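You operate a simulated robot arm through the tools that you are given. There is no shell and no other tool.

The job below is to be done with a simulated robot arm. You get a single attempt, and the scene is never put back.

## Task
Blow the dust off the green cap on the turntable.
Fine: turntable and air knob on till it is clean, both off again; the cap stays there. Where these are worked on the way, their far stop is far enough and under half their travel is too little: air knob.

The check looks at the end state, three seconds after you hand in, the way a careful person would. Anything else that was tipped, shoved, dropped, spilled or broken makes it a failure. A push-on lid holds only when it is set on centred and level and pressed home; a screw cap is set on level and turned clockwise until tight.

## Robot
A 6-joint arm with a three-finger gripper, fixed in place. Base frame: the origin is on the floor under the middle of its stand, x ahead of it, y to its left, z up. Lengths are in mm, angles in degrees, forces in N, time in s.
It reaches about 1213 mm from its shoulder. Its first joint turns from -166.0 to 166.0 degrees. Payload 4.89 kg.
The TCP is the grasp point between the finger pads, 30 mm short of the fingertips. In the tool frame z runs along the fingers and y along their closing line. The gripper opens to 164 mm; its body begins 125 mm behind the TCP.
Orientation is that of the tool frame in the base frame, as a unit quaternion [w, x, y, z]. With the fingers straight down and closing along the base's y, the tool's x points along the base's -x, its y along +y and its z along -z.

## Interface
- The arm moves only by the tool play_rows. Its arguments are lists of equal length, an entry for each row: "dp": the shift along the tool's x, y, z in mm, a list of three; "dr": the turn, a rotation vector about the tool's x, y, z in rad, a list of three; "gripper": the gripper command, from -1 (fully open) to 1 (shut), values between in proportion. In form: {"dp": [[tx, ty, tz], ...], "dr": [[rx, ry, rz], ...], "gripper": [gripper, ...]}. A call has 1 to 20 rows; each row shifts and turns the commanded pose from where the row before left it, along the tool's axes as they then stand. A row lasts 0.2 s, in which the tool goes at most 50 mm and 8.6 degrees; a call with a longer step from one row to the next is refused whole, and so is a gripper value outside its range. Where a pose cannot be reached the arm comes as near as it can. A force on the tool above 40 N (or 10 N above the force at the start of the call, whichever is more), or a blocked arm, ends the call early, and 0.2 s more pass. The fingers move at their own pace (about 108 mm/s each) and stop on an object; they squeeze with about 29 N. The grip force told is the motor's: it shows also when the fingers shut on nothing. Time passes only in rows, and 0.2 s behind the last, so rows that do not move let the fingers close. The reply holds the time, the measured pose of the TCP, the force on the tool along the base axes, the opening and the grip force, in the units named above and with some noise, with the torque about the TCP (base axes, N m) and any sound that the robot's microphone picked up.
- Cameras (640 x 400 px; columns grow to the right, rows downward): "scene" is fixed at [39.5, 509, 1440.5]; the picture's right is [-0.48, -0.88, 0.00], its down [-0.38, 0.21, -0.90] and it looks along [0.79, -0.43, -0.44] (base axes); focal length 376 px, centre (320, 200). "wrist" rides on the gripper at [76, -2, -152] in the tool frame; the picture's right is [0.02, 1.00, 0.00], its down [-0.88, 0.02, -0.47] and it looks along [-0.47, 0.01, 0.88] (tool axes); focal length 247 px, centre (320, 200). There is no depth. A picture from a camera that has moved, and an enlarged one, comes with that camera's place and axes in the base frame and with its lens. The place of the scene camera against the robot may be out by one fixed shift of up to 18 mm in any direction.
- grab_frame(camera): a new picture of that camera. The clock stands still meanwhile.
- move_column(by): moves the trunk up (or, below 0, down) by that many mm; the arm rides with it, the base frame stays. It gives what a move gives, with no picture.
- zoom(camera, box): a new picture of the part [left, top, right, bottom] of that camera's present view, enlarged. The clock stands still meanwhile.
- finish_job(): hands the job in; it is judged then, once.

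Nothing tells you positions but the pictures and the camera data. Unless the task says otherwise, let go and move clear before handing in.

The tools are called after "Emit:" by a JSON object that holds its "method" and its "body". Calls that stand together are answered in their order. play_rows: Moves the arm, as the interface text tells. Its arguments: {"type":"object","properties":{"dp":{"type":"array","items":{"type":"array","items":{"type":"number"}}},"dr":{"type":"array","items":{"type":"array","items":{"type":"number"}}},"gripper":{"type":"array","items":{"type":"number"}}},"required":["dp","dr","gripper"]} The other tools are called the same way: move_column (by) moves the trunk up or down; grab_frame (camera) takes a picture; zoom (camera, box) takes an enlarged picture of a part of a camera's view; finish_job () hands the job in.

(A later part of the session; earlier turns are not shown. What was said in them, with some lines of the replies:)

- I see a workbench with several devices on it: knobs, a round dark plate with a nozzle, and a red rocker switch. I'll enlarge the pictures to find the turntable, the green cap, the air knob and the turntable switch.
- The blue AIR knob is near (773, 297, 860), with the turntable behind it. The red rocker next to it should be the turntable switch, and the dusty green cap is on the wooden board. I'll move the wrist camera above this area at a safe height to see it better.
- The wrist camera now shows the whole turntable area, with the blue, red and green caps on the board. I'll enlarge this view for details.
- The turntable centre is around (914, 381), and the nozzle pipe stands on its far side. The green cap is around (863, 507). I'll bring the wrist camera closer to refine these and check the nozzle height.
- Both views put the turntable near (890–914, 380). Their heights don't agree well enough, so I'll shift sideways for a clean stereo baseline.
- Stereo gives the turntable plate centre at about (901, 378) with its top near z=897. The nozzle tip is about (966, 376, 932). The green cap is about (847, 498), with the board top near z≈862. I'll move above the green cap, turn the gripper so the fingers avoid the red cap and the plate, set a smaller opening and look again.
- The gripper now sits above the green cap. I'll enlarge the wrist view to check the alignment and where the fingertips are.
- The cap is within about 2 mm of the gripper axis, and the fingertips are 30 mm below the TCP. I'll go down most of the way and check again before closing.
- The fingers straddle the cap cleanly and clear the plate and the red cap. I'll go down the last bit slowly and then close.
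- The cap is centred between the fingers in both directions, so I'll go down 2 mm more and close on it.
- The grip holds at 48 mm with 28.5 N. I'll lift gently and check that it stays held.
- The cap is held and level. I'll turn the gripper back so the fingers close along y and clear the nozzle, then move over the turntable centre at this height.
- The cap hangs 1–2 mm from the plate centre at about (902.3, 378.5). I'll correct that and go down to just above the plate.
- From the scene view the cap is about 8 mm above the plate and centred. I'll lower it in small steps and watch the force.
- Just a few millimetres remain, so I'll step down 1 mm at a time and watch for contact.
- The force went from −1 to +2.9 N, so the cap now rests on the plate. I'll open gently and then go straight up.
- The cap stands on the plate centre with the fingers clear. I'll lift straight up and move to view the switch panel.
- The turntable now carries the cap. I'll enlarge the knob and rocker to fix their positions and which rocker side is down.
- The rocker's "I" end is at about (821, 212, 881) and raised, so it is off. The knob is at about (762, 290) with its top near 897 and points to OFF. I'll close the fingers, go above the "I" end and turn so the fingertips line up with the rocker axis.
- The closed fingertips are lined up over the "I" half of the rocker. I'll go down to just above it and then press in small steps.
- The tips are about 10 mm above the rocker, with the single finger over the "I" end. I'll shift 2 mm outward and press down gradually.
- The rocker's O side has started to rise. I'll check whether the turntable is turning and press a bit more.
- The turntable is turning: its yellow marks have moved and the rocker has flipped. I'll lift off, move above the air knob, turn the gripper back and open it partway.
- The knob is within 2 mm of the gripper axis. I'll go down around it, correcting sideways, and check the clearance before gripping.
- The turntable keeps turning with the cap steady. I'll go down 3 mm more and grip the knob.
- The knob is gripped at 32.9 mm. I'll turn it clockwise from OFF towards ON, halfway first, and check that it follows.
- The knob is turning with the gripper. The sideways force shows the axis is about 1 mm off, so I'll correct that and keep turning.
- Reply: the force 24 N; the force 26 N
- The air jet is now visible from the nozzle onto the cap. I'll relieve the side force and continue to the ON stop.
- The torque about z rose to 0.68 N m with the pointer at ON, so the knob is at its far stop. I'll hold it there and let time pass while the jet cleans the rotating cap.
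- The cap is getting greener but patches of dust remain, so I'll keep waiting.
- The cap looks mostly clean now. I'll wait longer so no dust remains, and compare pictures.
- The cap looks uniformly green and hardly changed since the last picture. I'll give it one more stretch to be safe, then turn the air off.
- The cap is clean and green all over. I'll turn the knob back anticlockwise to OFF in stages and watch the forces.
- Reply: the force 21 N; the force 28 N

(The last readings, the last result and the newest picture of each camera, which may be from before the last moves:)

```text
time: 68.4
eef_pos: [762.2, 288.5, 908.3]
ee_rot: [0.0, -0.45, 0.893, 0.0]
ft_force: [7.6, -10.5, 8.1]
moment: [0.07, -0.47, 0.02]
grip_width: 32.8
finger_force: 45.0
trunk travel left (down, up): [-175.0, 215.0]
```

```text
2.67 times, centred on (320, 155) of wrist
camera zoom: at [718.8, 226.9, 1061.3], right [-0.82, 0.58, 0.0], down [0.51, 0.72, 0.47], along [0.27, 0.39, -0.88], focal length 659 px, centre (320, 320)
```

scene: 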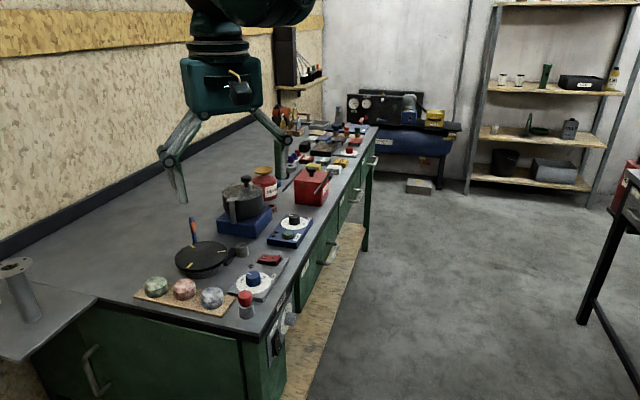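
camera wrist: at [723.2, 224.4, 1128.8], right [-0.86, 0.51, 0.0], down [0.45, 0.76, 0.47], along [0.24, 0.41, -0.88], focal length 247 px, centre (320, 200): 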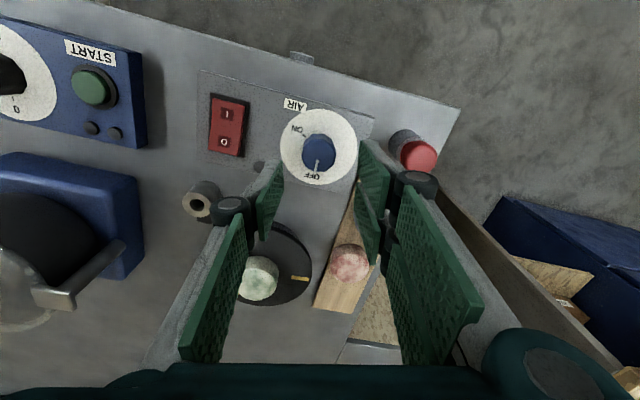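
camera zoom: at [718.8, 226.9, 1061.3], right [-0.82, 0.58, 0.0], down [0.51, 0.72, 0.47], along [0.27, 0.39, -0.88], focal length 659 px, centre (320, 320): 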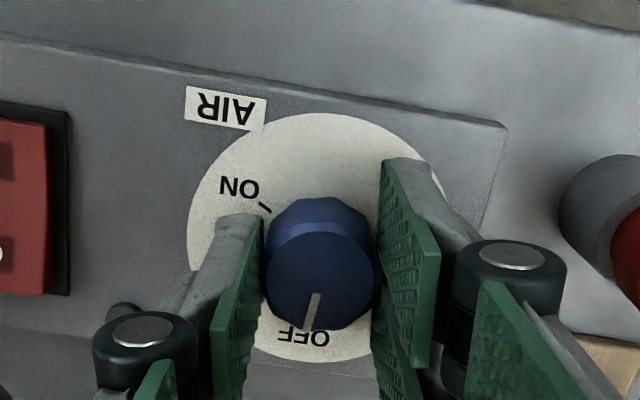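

Emit:
{"method": "play_rows", "body": {"dp": [[0, 0, 0], [0, 0, 0], [0, 0, 0]], "dr": [[0, 0, -0.06], [0, 0, -0.06], [0, 0, 0]], "gripper": [0.8, 0.8, 0.8]}}

Emit:
{"method": "zoom", "body": {"camera": "wrist", "box": [230, 80, 410, 230]}}

Emit:
{"method": "zoom", "body": {"camera": "scene", "box": [160, 200, 260, 280]}}

```text
time: 69.2
eef_pos: [763.9, 289.5, 909.2]
ee_rot: [0.0, -0.502, 0.865, 0.0]
ft_force: [13.7, -7.8, 16.5]
moment: [-0.08, -0.51, -0.48]
grip_width: 33.0
finger_force: 45.0
trunk travel left (down, up): [-175.0, 215.0]
```

```text
2.67 times, centred on (320, 155) of wrist
camera zoom: at [726.5, 221.8, 1061.2], right [-0.88, 0.48, 0.0], down [0.42, 0.77, 0.47], along [0.23, 0.42, -0.88], focal length 659 px, centre (320, 320)
```

zoom: 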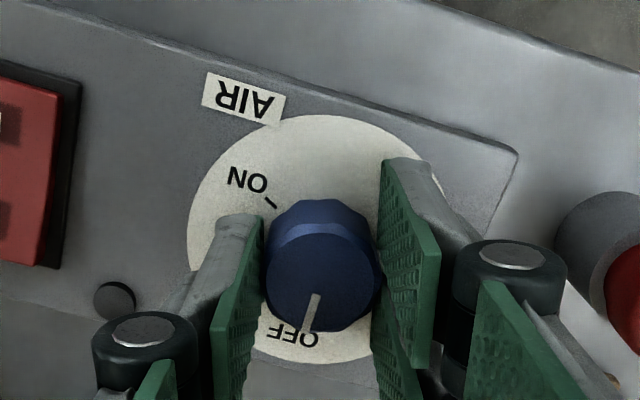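

```text
5.00 times, centred on (210, 240) of scene
camera zoom: at [39.5, 509.0, 1440.5], right [-0.48, -0.88, 0.0], down [-0.38, 0.21, -0.9], along [0.79, -0.43, -0.44], focal length 1880 px, centre (870, 0)
```

zoom: 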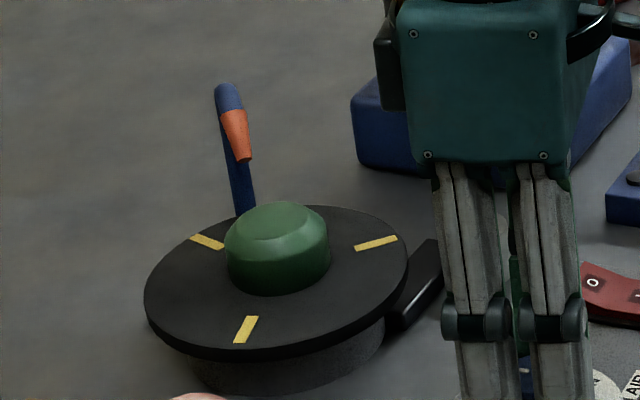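

The jet has stopped, the pointer is at OFF and the stop torque was felt, so the air is off. I'll release the knob and go straight up.

Emit:
{"method": "play_rows", "body": {"dp": [[0, 0, -0.3], [0, 0, 0], [0, 0, 0], [0, 0, -10], [0, 0, -30], [0, 0, -30], [0, 0, 0]], "dr": [[0, 0, 0.02], [0, 0, 0], [0, 0, 0], [0, 0, 0], [0, 0, 0], [0, 0, 0], [0, 0, 0]], "gripper": [0.6, 0.4, 0.3, 0.3, 0.3, 0.3, 0.3]}}

Emit:
{"method": "zoom", "body": {"camera": "wrist", "box": [230, 80, 410, 230]}}

Emit:
{"method": "zoom", "body": {"camera": "scene", "box": [160, 200, 320, 320]}}

```text
time: 70.8
eef_pos: [763.4, 288.6, 979.0]
ee_rot: [0.0, -0.494, 0.869, -0.001]
ft_force: [-0.5, 0.4, -0.1]
moment: [0.01, -0.04, 0.02]
grip_width: 57.7
finger_force: 0.0
trunk travel left (down, up): [-175.0, 215.0]
```

```text
2.67 times, centred on (320, 155) of wrist
camera zoom: at [725.4, 222.4, 1131.2], right [-0.87, 0.49, 0.0], down [0.44, 0.77, 0.47], along [0.23, 0.41, -0.88], focal length 659 px, centre (320, 320)
```

zoom: 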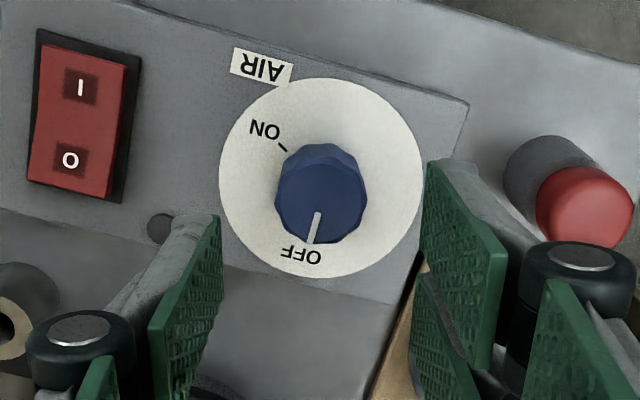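

```text
3.33 times, centred on (240, 260) of scene
camera zoom: at [39.5, 509.0, 1440.5], right [-0.48, -0.88, 0.0], down [-0.38, 0.21, -0.9], along [0.79, -0.43, -0.44], focal length 1253 px, centre (587, 0)
```

zoom: 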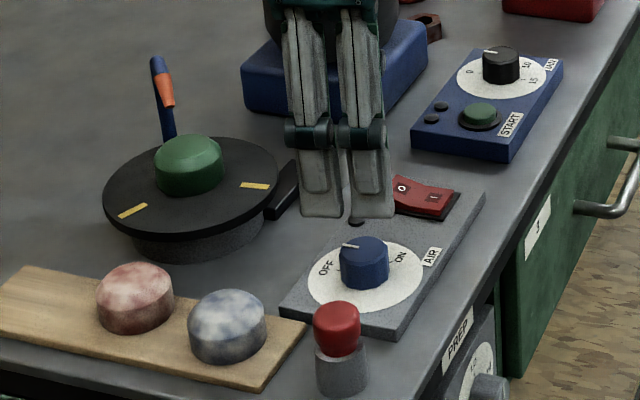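

The knob sits at OFF exactly as at the start, the jet is off and the cap is clean. Next I'll close the fingers, turn back and go above the rocker's "O" end.

Emit:
{"method": "play_rows", "body": {"dp": [[0, 0, 0], [0, 0, 0], [0, 0, 0], [0, 0, 0], [0, 0, 0], [0, 0, 0], [0, 0, 0], [0, 0, 0], [0, 0, 0], [0, 0, 0], [0, 0, 0], [0, 0, 0], [0, 0, 0], [-32.8, 5, 0], [-32.8, 5, 0], [-32.9, 4.9, 0], [0, 0, 0]], "dr": [[0, 0, 0.13843], [0, 0, 0.13843], [0, 0, 0.13843], [0, 0, 0.13843], [0, 0, 0.13843], [0, 0, 0.13843], [0, 0, 0.13843], [0, 0, 0.13843], [0, 0, 0.13843], [0, 0, 0.13843], [0, 0, 0.13843], [0, 0, 0.13843], [0, 0, 0.13843], [0, 0, 0], [0, 0, 0], [0, 0, 0], [0, 0, 0]], "gripper": [1, 1, 1, 1, 1, 1, 1, 1, 1, 1, 1, 1, 1, 1, 1, 1, 1]}}

Emit:
{"method": "zoom", "body": {"camera": "wrist", "box": [230, 80, 410, 230]}}

Emit:
{"method": "zoom", "body": {"camera": "scene", "box": [200, 200, 320, 290]}}

```text
time: 74.4
eef_pos: [846.8, 230.6, 978.8]
ee_rot: [0.0, 0.375, 0.927, 0.0]
ft_force: [0.6, -1.4, -1.4]
moment: [0.02, 0.0, 0.01]
grip_width: 0.0
finger_force: 29.4
trunk travel left (down, up): [-175.0, 215.0]
```

```text
2.67 times, centred on (320, 155) of wrist
camera zoom: at [789.0, 282.2, 1130.0], right [0.68, 0.73, 0.0], down [0.65, -0.6, 0.47], along [0.35, -0.32, -0.88], focal length 659 px, centre (320, 320)
```

zoom: 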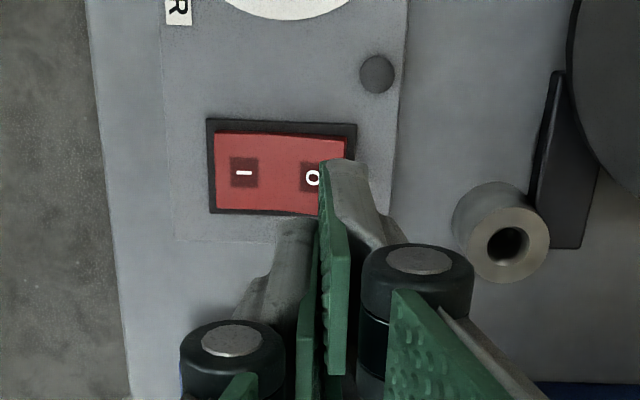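

```text
4.44 times, centred on (260, 245) of scene
camera zoom: at [39.5, 509.0, 1440.5], right [-0.48, -0.88, 0.0], down [-0.38, 0.21, -0.9], along [0.79, -0.43, -0.44], focal length 1671 px, centre (587, 0)
```

zoom: 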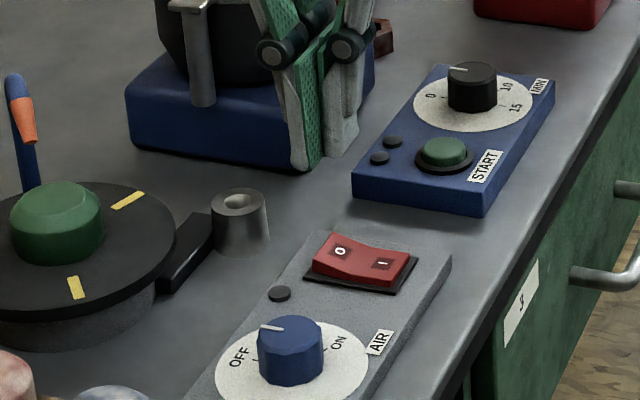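

The tips are over the raised "O" end. I'll nudge 2 mm to overlap the rocker better, keeping clear of the small LED, then go down in stages.

Emit:
{"method": "play_rows", "body": {"dp": [[2, 0.5, 20], [0, 0, 20], [0, 0, 14], [0, 0, 6], [0, 0, 0]], "dr": [[0, 0, 0], [0, 0, 0], [0, 0, 0], [0, 0, 0], [0, 0, 0]], "gripper": [1, 1, 1, 1, 1]}}

Emit:
{"method": "zoom", "body": {"camera": "scene", "box": [240, 230, 300, 270]}}

Emit:
{"method": "zoom", "body": {"camera": "wrist", "box": [250, 90, 410, 220]}}

```text
time: 75.6
eef_pos: [843.8, 233.5, 919.2]
ee_rot: [0.0, 0.374, 0.927, -0.001]
ft_force: [0.9, -0.5, -0.7]
moment: [-0.01, 0.02, 0.0]
grip_width: 0.0
finger_force: 28.8
trunk travel left (down, up): [-175.0, 215.0]
```

```text
10.00 times, centred on (270, 250) of scene
camera zoom: at [39.5, 509.0, 1440.5], right [-0.48, -0.88, 0.0], down [-0.38, 0.21, -0.9], along [0.79, -0.43, -0.44], focal length 3760 px, centre (820, -300)
```

zoom: 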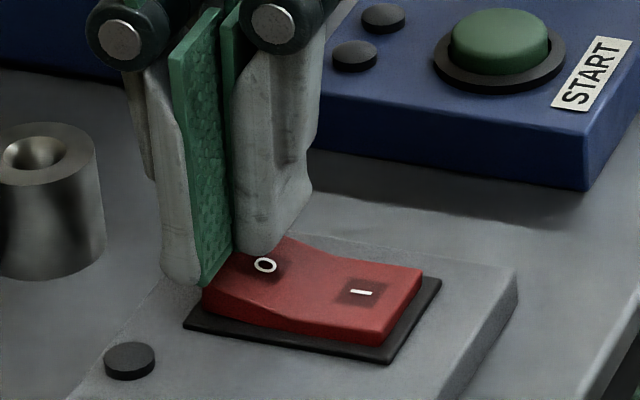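

```text
3.08 times, centred on (330, 155) of wrist
camera zoom: at [787.7, 285.4, 1071.9], right [0.68, 0.74, 0.0], down [0.65, -0.6, 0.47], along [0.35, -0.32, -0.88], focal length 760 px, centre (289, 338)
```

zoom: 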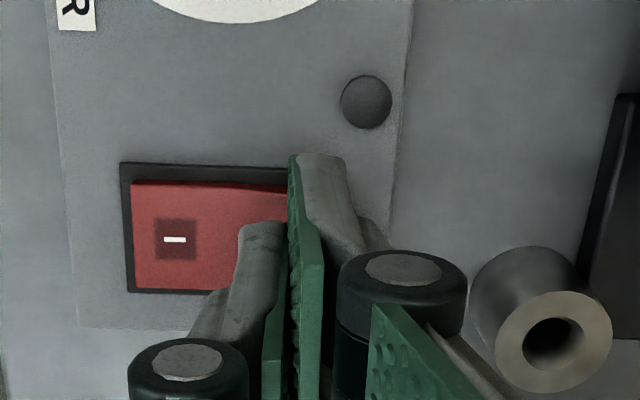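

Emit:
{"method": "play_rows", "body": {"dp": [[0, -1, 3], [0, 0, 2], [0, 0, 1], [0, 0, 1], [0, 0, 0]], "dr": [[0, 0, 0], [0, 0, 0], [0, 0, 0], [0, 0, 0], [0, 0, 0]], "gripper": [1, 1, 1, 1, 1]}}

Emit:
{"method": "zoom", "body": {"camera": "scene", "box": [240, 230, 300, 270]}}

```text
time: 76.8
eef_pos: [843.7, 232.8, 912.6]
ee_rot: [0.0, 0.374, 0.927, 0.0]
ft_force: [0.1, 0.5, 0.0]
moment: [-0.02, 0.0, 0.0]
grip_width: 0.1
finger_force: 29.4
trunk travel left (down, up): [-175.0, 215.0]
```

```text
10.00 times, centred on (270, 250) of scene
camera zoom: at [39.5, 509.0, 1440.5], right [-0.48, -0.88, 0.0], down [-0.38, 0.21, -0.9], along [0.79, -0.43, -0.44], focal length 3760 px, centre (820, -300)
```

zoom: 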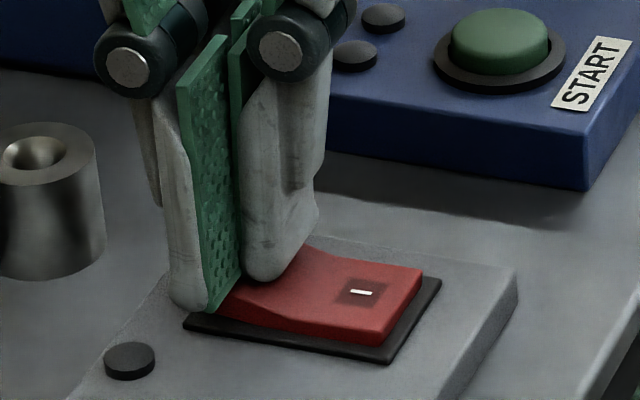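

Emit:
{"method": "play_rows", "body": {"dp": [[0, 0, 1], [0, 0, 1], [0, 0, 1], [0, 0, 0]], "dr": [[0, 0, 0], [0, 0, 0], [0, 0, 0], [0, 0, 0]], "gripper": [1, 1, 1, 1]}}

Emit:
{"method": "zoom", "body": {"camera": "scene", "box": [240, 230, 300, 270]}}

```text
time: 77.8
eef_pos: [842.2, 233.2, 909.7]
ee_rot: [0.0, 0.374, 0.927, -0.001]
ft_force: [0.2, -0.2, 0.3]
moment: [0.02, -0.01, 0.01]
grip_width: 0.0
finger_force: 29.2
trunk travel left (down, up): [-175.0, 215.0]
```

```text
10.00 times, centred on (270, 250) of scene
camera zoom: at [39.5, 509.0, 1440.5], right [-0.48, -0.88, 0.0], down [-0.38, 0.21, -0.9], along [0.79, -0.43, -0.44], focal length 3760 px, centre (820, -300)
```

zoom: 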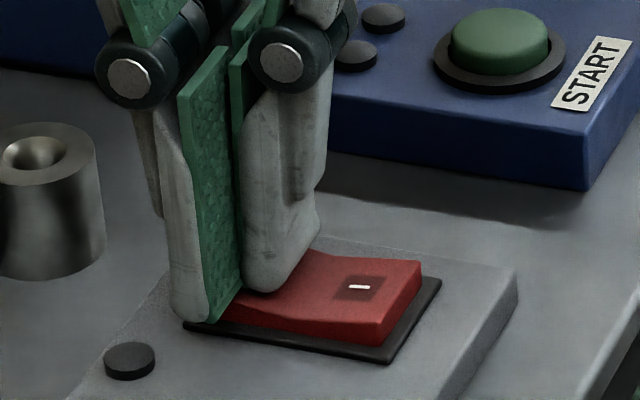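

The "I" end is starting to rise, so I'll continue pressing.

Emit:
{"method": "play_rows", "body": {"dp": [[0, 0, 1], [0, 0, 1], [0, 0, 0]], "dr": [[0, 0, 0], [0, 0, 0], [0, 0, 0]], "gripper": [1, 1, 1]}}

Emit:
{"method": "zoom", "body": {"camera": "scene", "box": [240, 230, 300, 270]}}

Emit:
{"method": "zoom", "body": {"camera": "scene", "box": [160, 200, 260, 280]}}

```text
time: 78.6
eef_pos: [840.4, 232.5, 908.6]
ee_rot: [0.0, 0.374, 0.928, 0.0]
ft_force: [2.2, 0.3, 14.5]
moment: [-0.04, 0.01, -0.02]
grip_width: 0.2
finger_force: 28.7
trunk travel left (down, up): [-175.0, 215.0]
```

```text
10.00 times, centred on (270, 250) of scene
camera zoom: at [39.5, 509.0, 1440.5], right [-0.48, -0.88, 0.0], down [-0.38, 0.21, -0.9], along [0.79, -0.43, -0.44], focal length 3760 px, centre (820, -300)
```

zoom: 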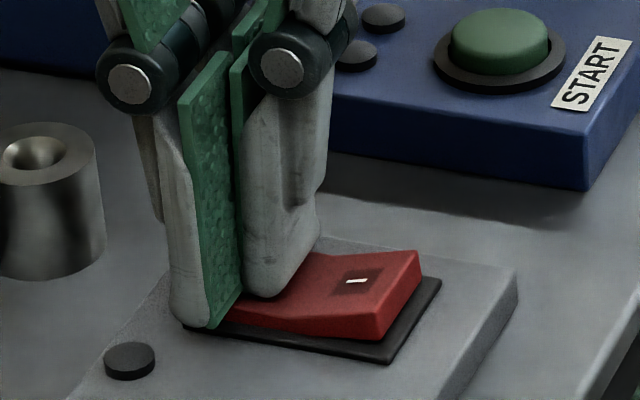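

```text
5.00 times, centred on (210, 240) of scene
camera zoom: at [39.5, 509.0, 1440.5], right [-0.48, -0.88, 0.0], down [-0.38, 0.21, -0.9], along [0.79, -0.43, -0.44], focal length 1880 px, centre (870, 0)
```

zoom: 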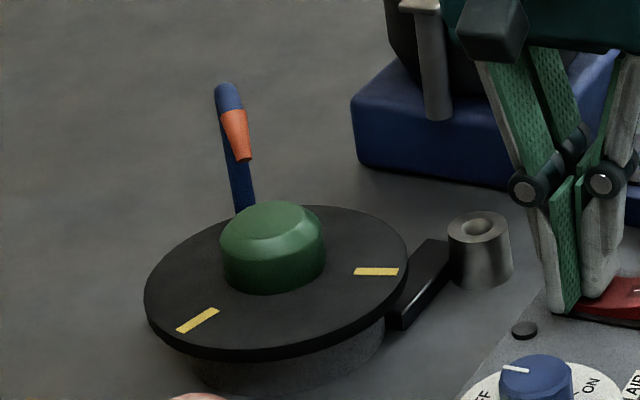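

The rocker has flipped and the "I" end is up. I'll lift off and check that the turntable has stopped.

Emit:
{"method": "play_rows", "body": {"dp": [[0, 0, -8], [0, 0, -30], [0, 0, -30], [0, 0, -30], [0, 0, 0]], "dr": [[0, 0, 0], [0, 0, 0], [0, 0, 0], [0, 0, 0], [0, 0, 0]], "gripper": [1, 1, 1, 1, 1]}}

Emit:
{"method": "zoom", "body": {"camera": "scene", "box": [160, 200, 320, 320]}}

Emit:
{"method": "play_rows", "body": {"dp": [[0, 0, -10], [0, 0, -10], [0, 0, -10], [0, 0, 0], [0, 0, 0], [0, 0, 0]], "dr": [[0, 0, 0], [0, 0, 0], [0, 0, 0], [0, 0, 0], [0, 0, 0], [0, 0, 0]], "gripper": [1, 1, 1, 1, 1, 1]}}

Emit:
{"method": "zoom", "body": {"camera": "scene", "box": [160, 200, 320, 320]}}

Emit:
{"method": "zoom", "body": {"camera": "wrist", "box": [230, 60, 430, 210]}}

```text
time: 79.8
eef_pos: [841.7, 234.7, 1006.0]
ee_rot: [0.0, 0.373, 0.928, 0.0]
ft_force: [-0.4, -0.1, 0.4]
moment: [0.03, -0.06, 0.03]
grip_width: 0.0
finger_force: 29.3
trunk travel left (down, up): [-175.0, 215.0]
```

```text
3.33 times, centred on (240, 260) of scene
camera zoom: at [39.5, 509.0, 1440.5], right [-0.48, -0.88, 0.0], down [-0.38, 0.21, -0.9], along [0.79, -0.43, -0.44], focal length 1253 px, centre (587, 0)
```

zoom: 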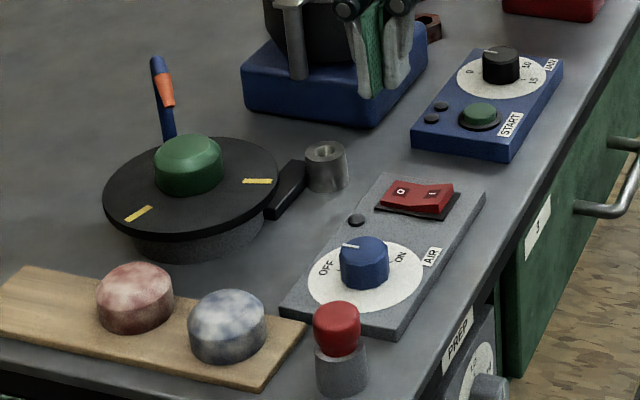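

```text
time: 81.2
eef_pos: [842.2, 233.5, 1035.5]
ee_rot: [0.0, 0.374, 0.928, 0.0]
ft_force: [-0.3, 0.6, -0.8]
moment: [-0.04, -0.01, 0.02]
grip_width: 0.0
finger_force: 29.1
trunk travel left (down, up): [-175.0, 215.0]
```

```text
3.33 times, centred on (240, 260) of scene
camera zoom: at [39.5, 509.0, 1440.5], right [-0.48, -0.88, 0.0], down [-0.38, 0.21, -0.9], along [0.79, -0.43, -0.44], focal length 1253 px, centre (587, 0)
```

zoom: 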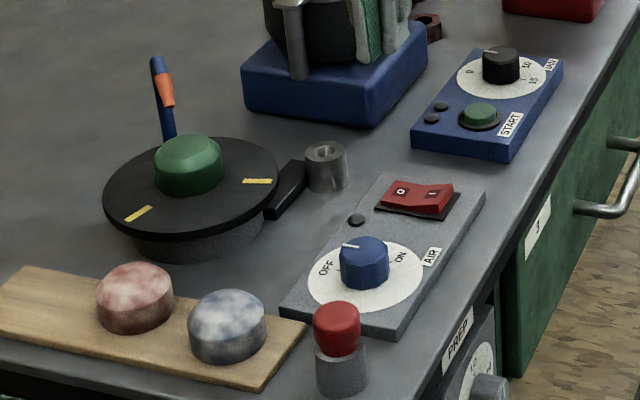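

```text
2.67 times, centred on (330, 135) of wrist
camera zoom: at [785.4, 285.1, 1187.4], right [0.68, 0.73, 0.0], down [0.65, -0.6, 0.47], along [0.35, -0.32, -0.88], focal length 659 px, centre (293, 373)
```

zoom: 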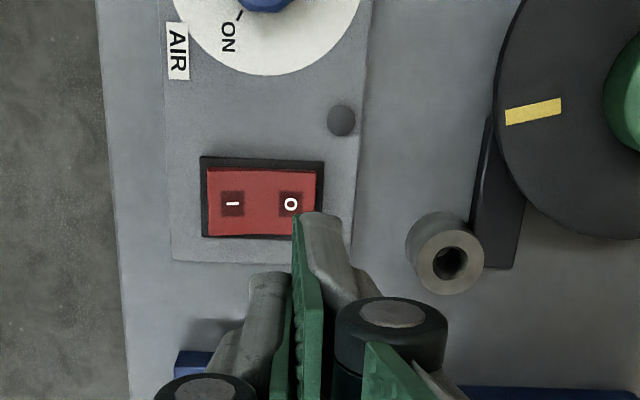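

The yellow marks are in the same place in both pictures, so the turntable has stopped. The air is off and the cap is clean. I'll move clear and look at the cap from another side.

Emit:
{"method": "play_rows", "body": {"dp": [[0, 0, -35], [0, 0, -35], [0, 0, 0], [0, 0, 0], [0, 0, 0], [0, 0, 0], [0, 0, 0], [0, 0, 0], [32, 35, 0], [32, 35, 0], [32, 35, 0], [32, 35, 0], [0, 0, 0]], "dr": [[0, 0, 0], [0, 0, 0], [0, 0, -0.128], [0, 0, -0.128], [0, 0, -0.128], [0, 0, -0.128], [0, 0, -0.128], [0, 0, -0.128], [0, 0, 0], [0, 0, 0], [0, 0, 0], [0, 0, 0], [0, 0, 0]], "gripper": [1, 1, 0, 0, -0.5, -0.5, -0.5, -0.5, -0.5, -0.5, -0.5, -0.5, -0.5]}}

Emit:
{"method": "grab_frame", "body": {"camera": "wrist"}}

Emit:
{"method": "zoom", "body": {"camera": "wrist", "box": [260, 180, 400, 290]}}

Emit:
{"method": "grab_frame", "body": {"camera": "scene"}}

Emit:
{"method": "zoom", "body": {"camera": "scene", "box": [180, 220, 240, 268]}}

```text
time: 84.0
eef_pos: [710.7, 371.5, 1105.3]
ee_rot: [-0.001, -0.001, 1.0, 0.0]
ft_force: [-0.2, 0.2, 0.6]
moment: [-0.01, -0.03, 0.02]
grip_width: 122.8
finger_force: 0.0
trunk travel left (down, up): [-175.0, 215.0]
```

```text
taken
camera wrist: at [634.1, 370.2, 1257.1], right [-0.02, 1.0, 0.0], down [0.88, 0.02, 0.47], along [0.47, 0.01, -0.88], focal length 247 px, centre (320, 200)
```

wrist: 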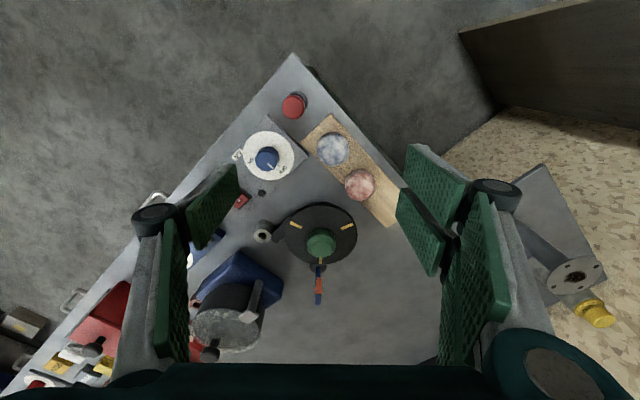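

```text
3.64 times, centred on (330, 235) of wrist
camera zoom: at [634.1, 370.2, 1257.1], right [-0.02, 1.0, 0.0], down [0.88, 0.02, 0.47], along [0.47, 0.01, -0.88], focal length 898 px, centre (284, 73)
```

zoom: 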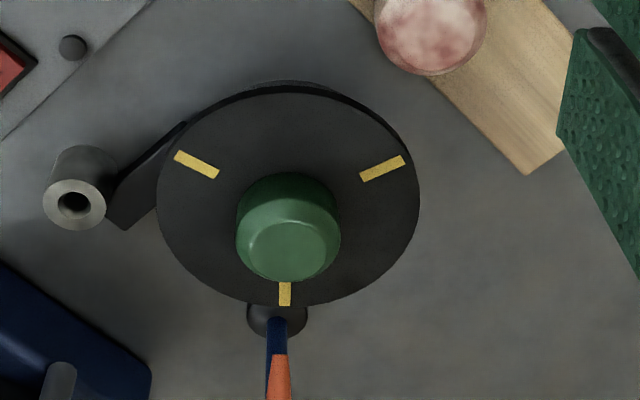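

```text
taken
```

scene: 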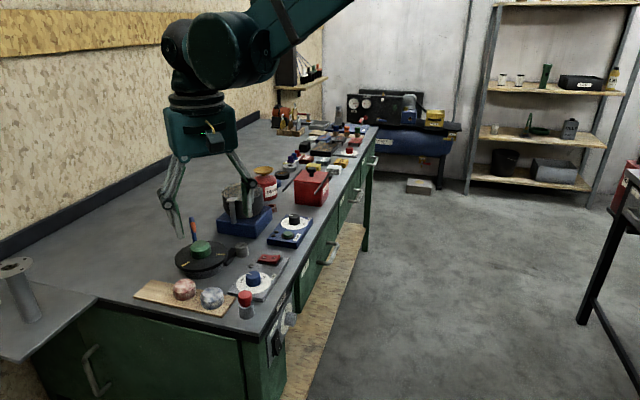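

```text
8.33 times, centred on (210, 244) of scene
camera zoom: at [39.5, 509.0, 1440.5], right [-0.48, -0.88, 0.0], down [-0.38, 0.21, -0.9], along [0.79, -0.43, -0.44], focal length 3133 px, centre (1237, -167)
```

zoom: 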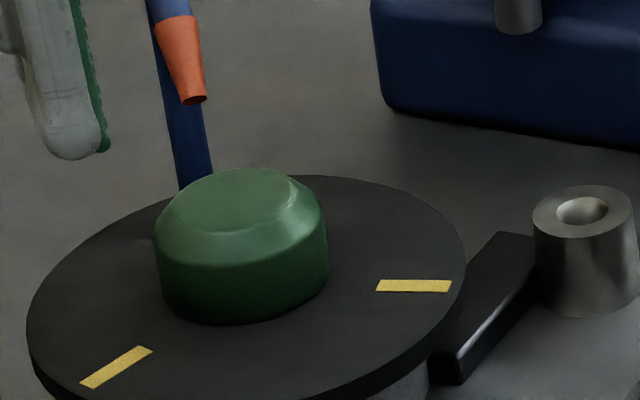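

The green cap stands clean on the turntable, seen from two sides. The turntable has stopped with its rocker at O, and the air knob is at OFF with no jet. Everything else is where it was and the arm is clear, so I'm handing the job in.

Emit:
{"method": "finish_job", "body": {}}

```text
The job is handed in.
```

The green cap is clean and standing at the centre of the turntable. The turntable has stopped with its rocker at O. The air knob is back at its OFF stop with no jet showing.

I moved the cap from the wooden board to the turntable, started the turntable and turned the air knob to its far ON stop. The air ran for about 20 seconds, until the cap showed plain green with no dust from the scene camera. I then turned the air off, and after that the turntable. A wrist-camera view from another side afterwards also showed no dust.

Nothing else was knocked or shifted in the final pictures. The gripper is empty and clear of the bench. The job is handed in, but I have no result from the check yet.
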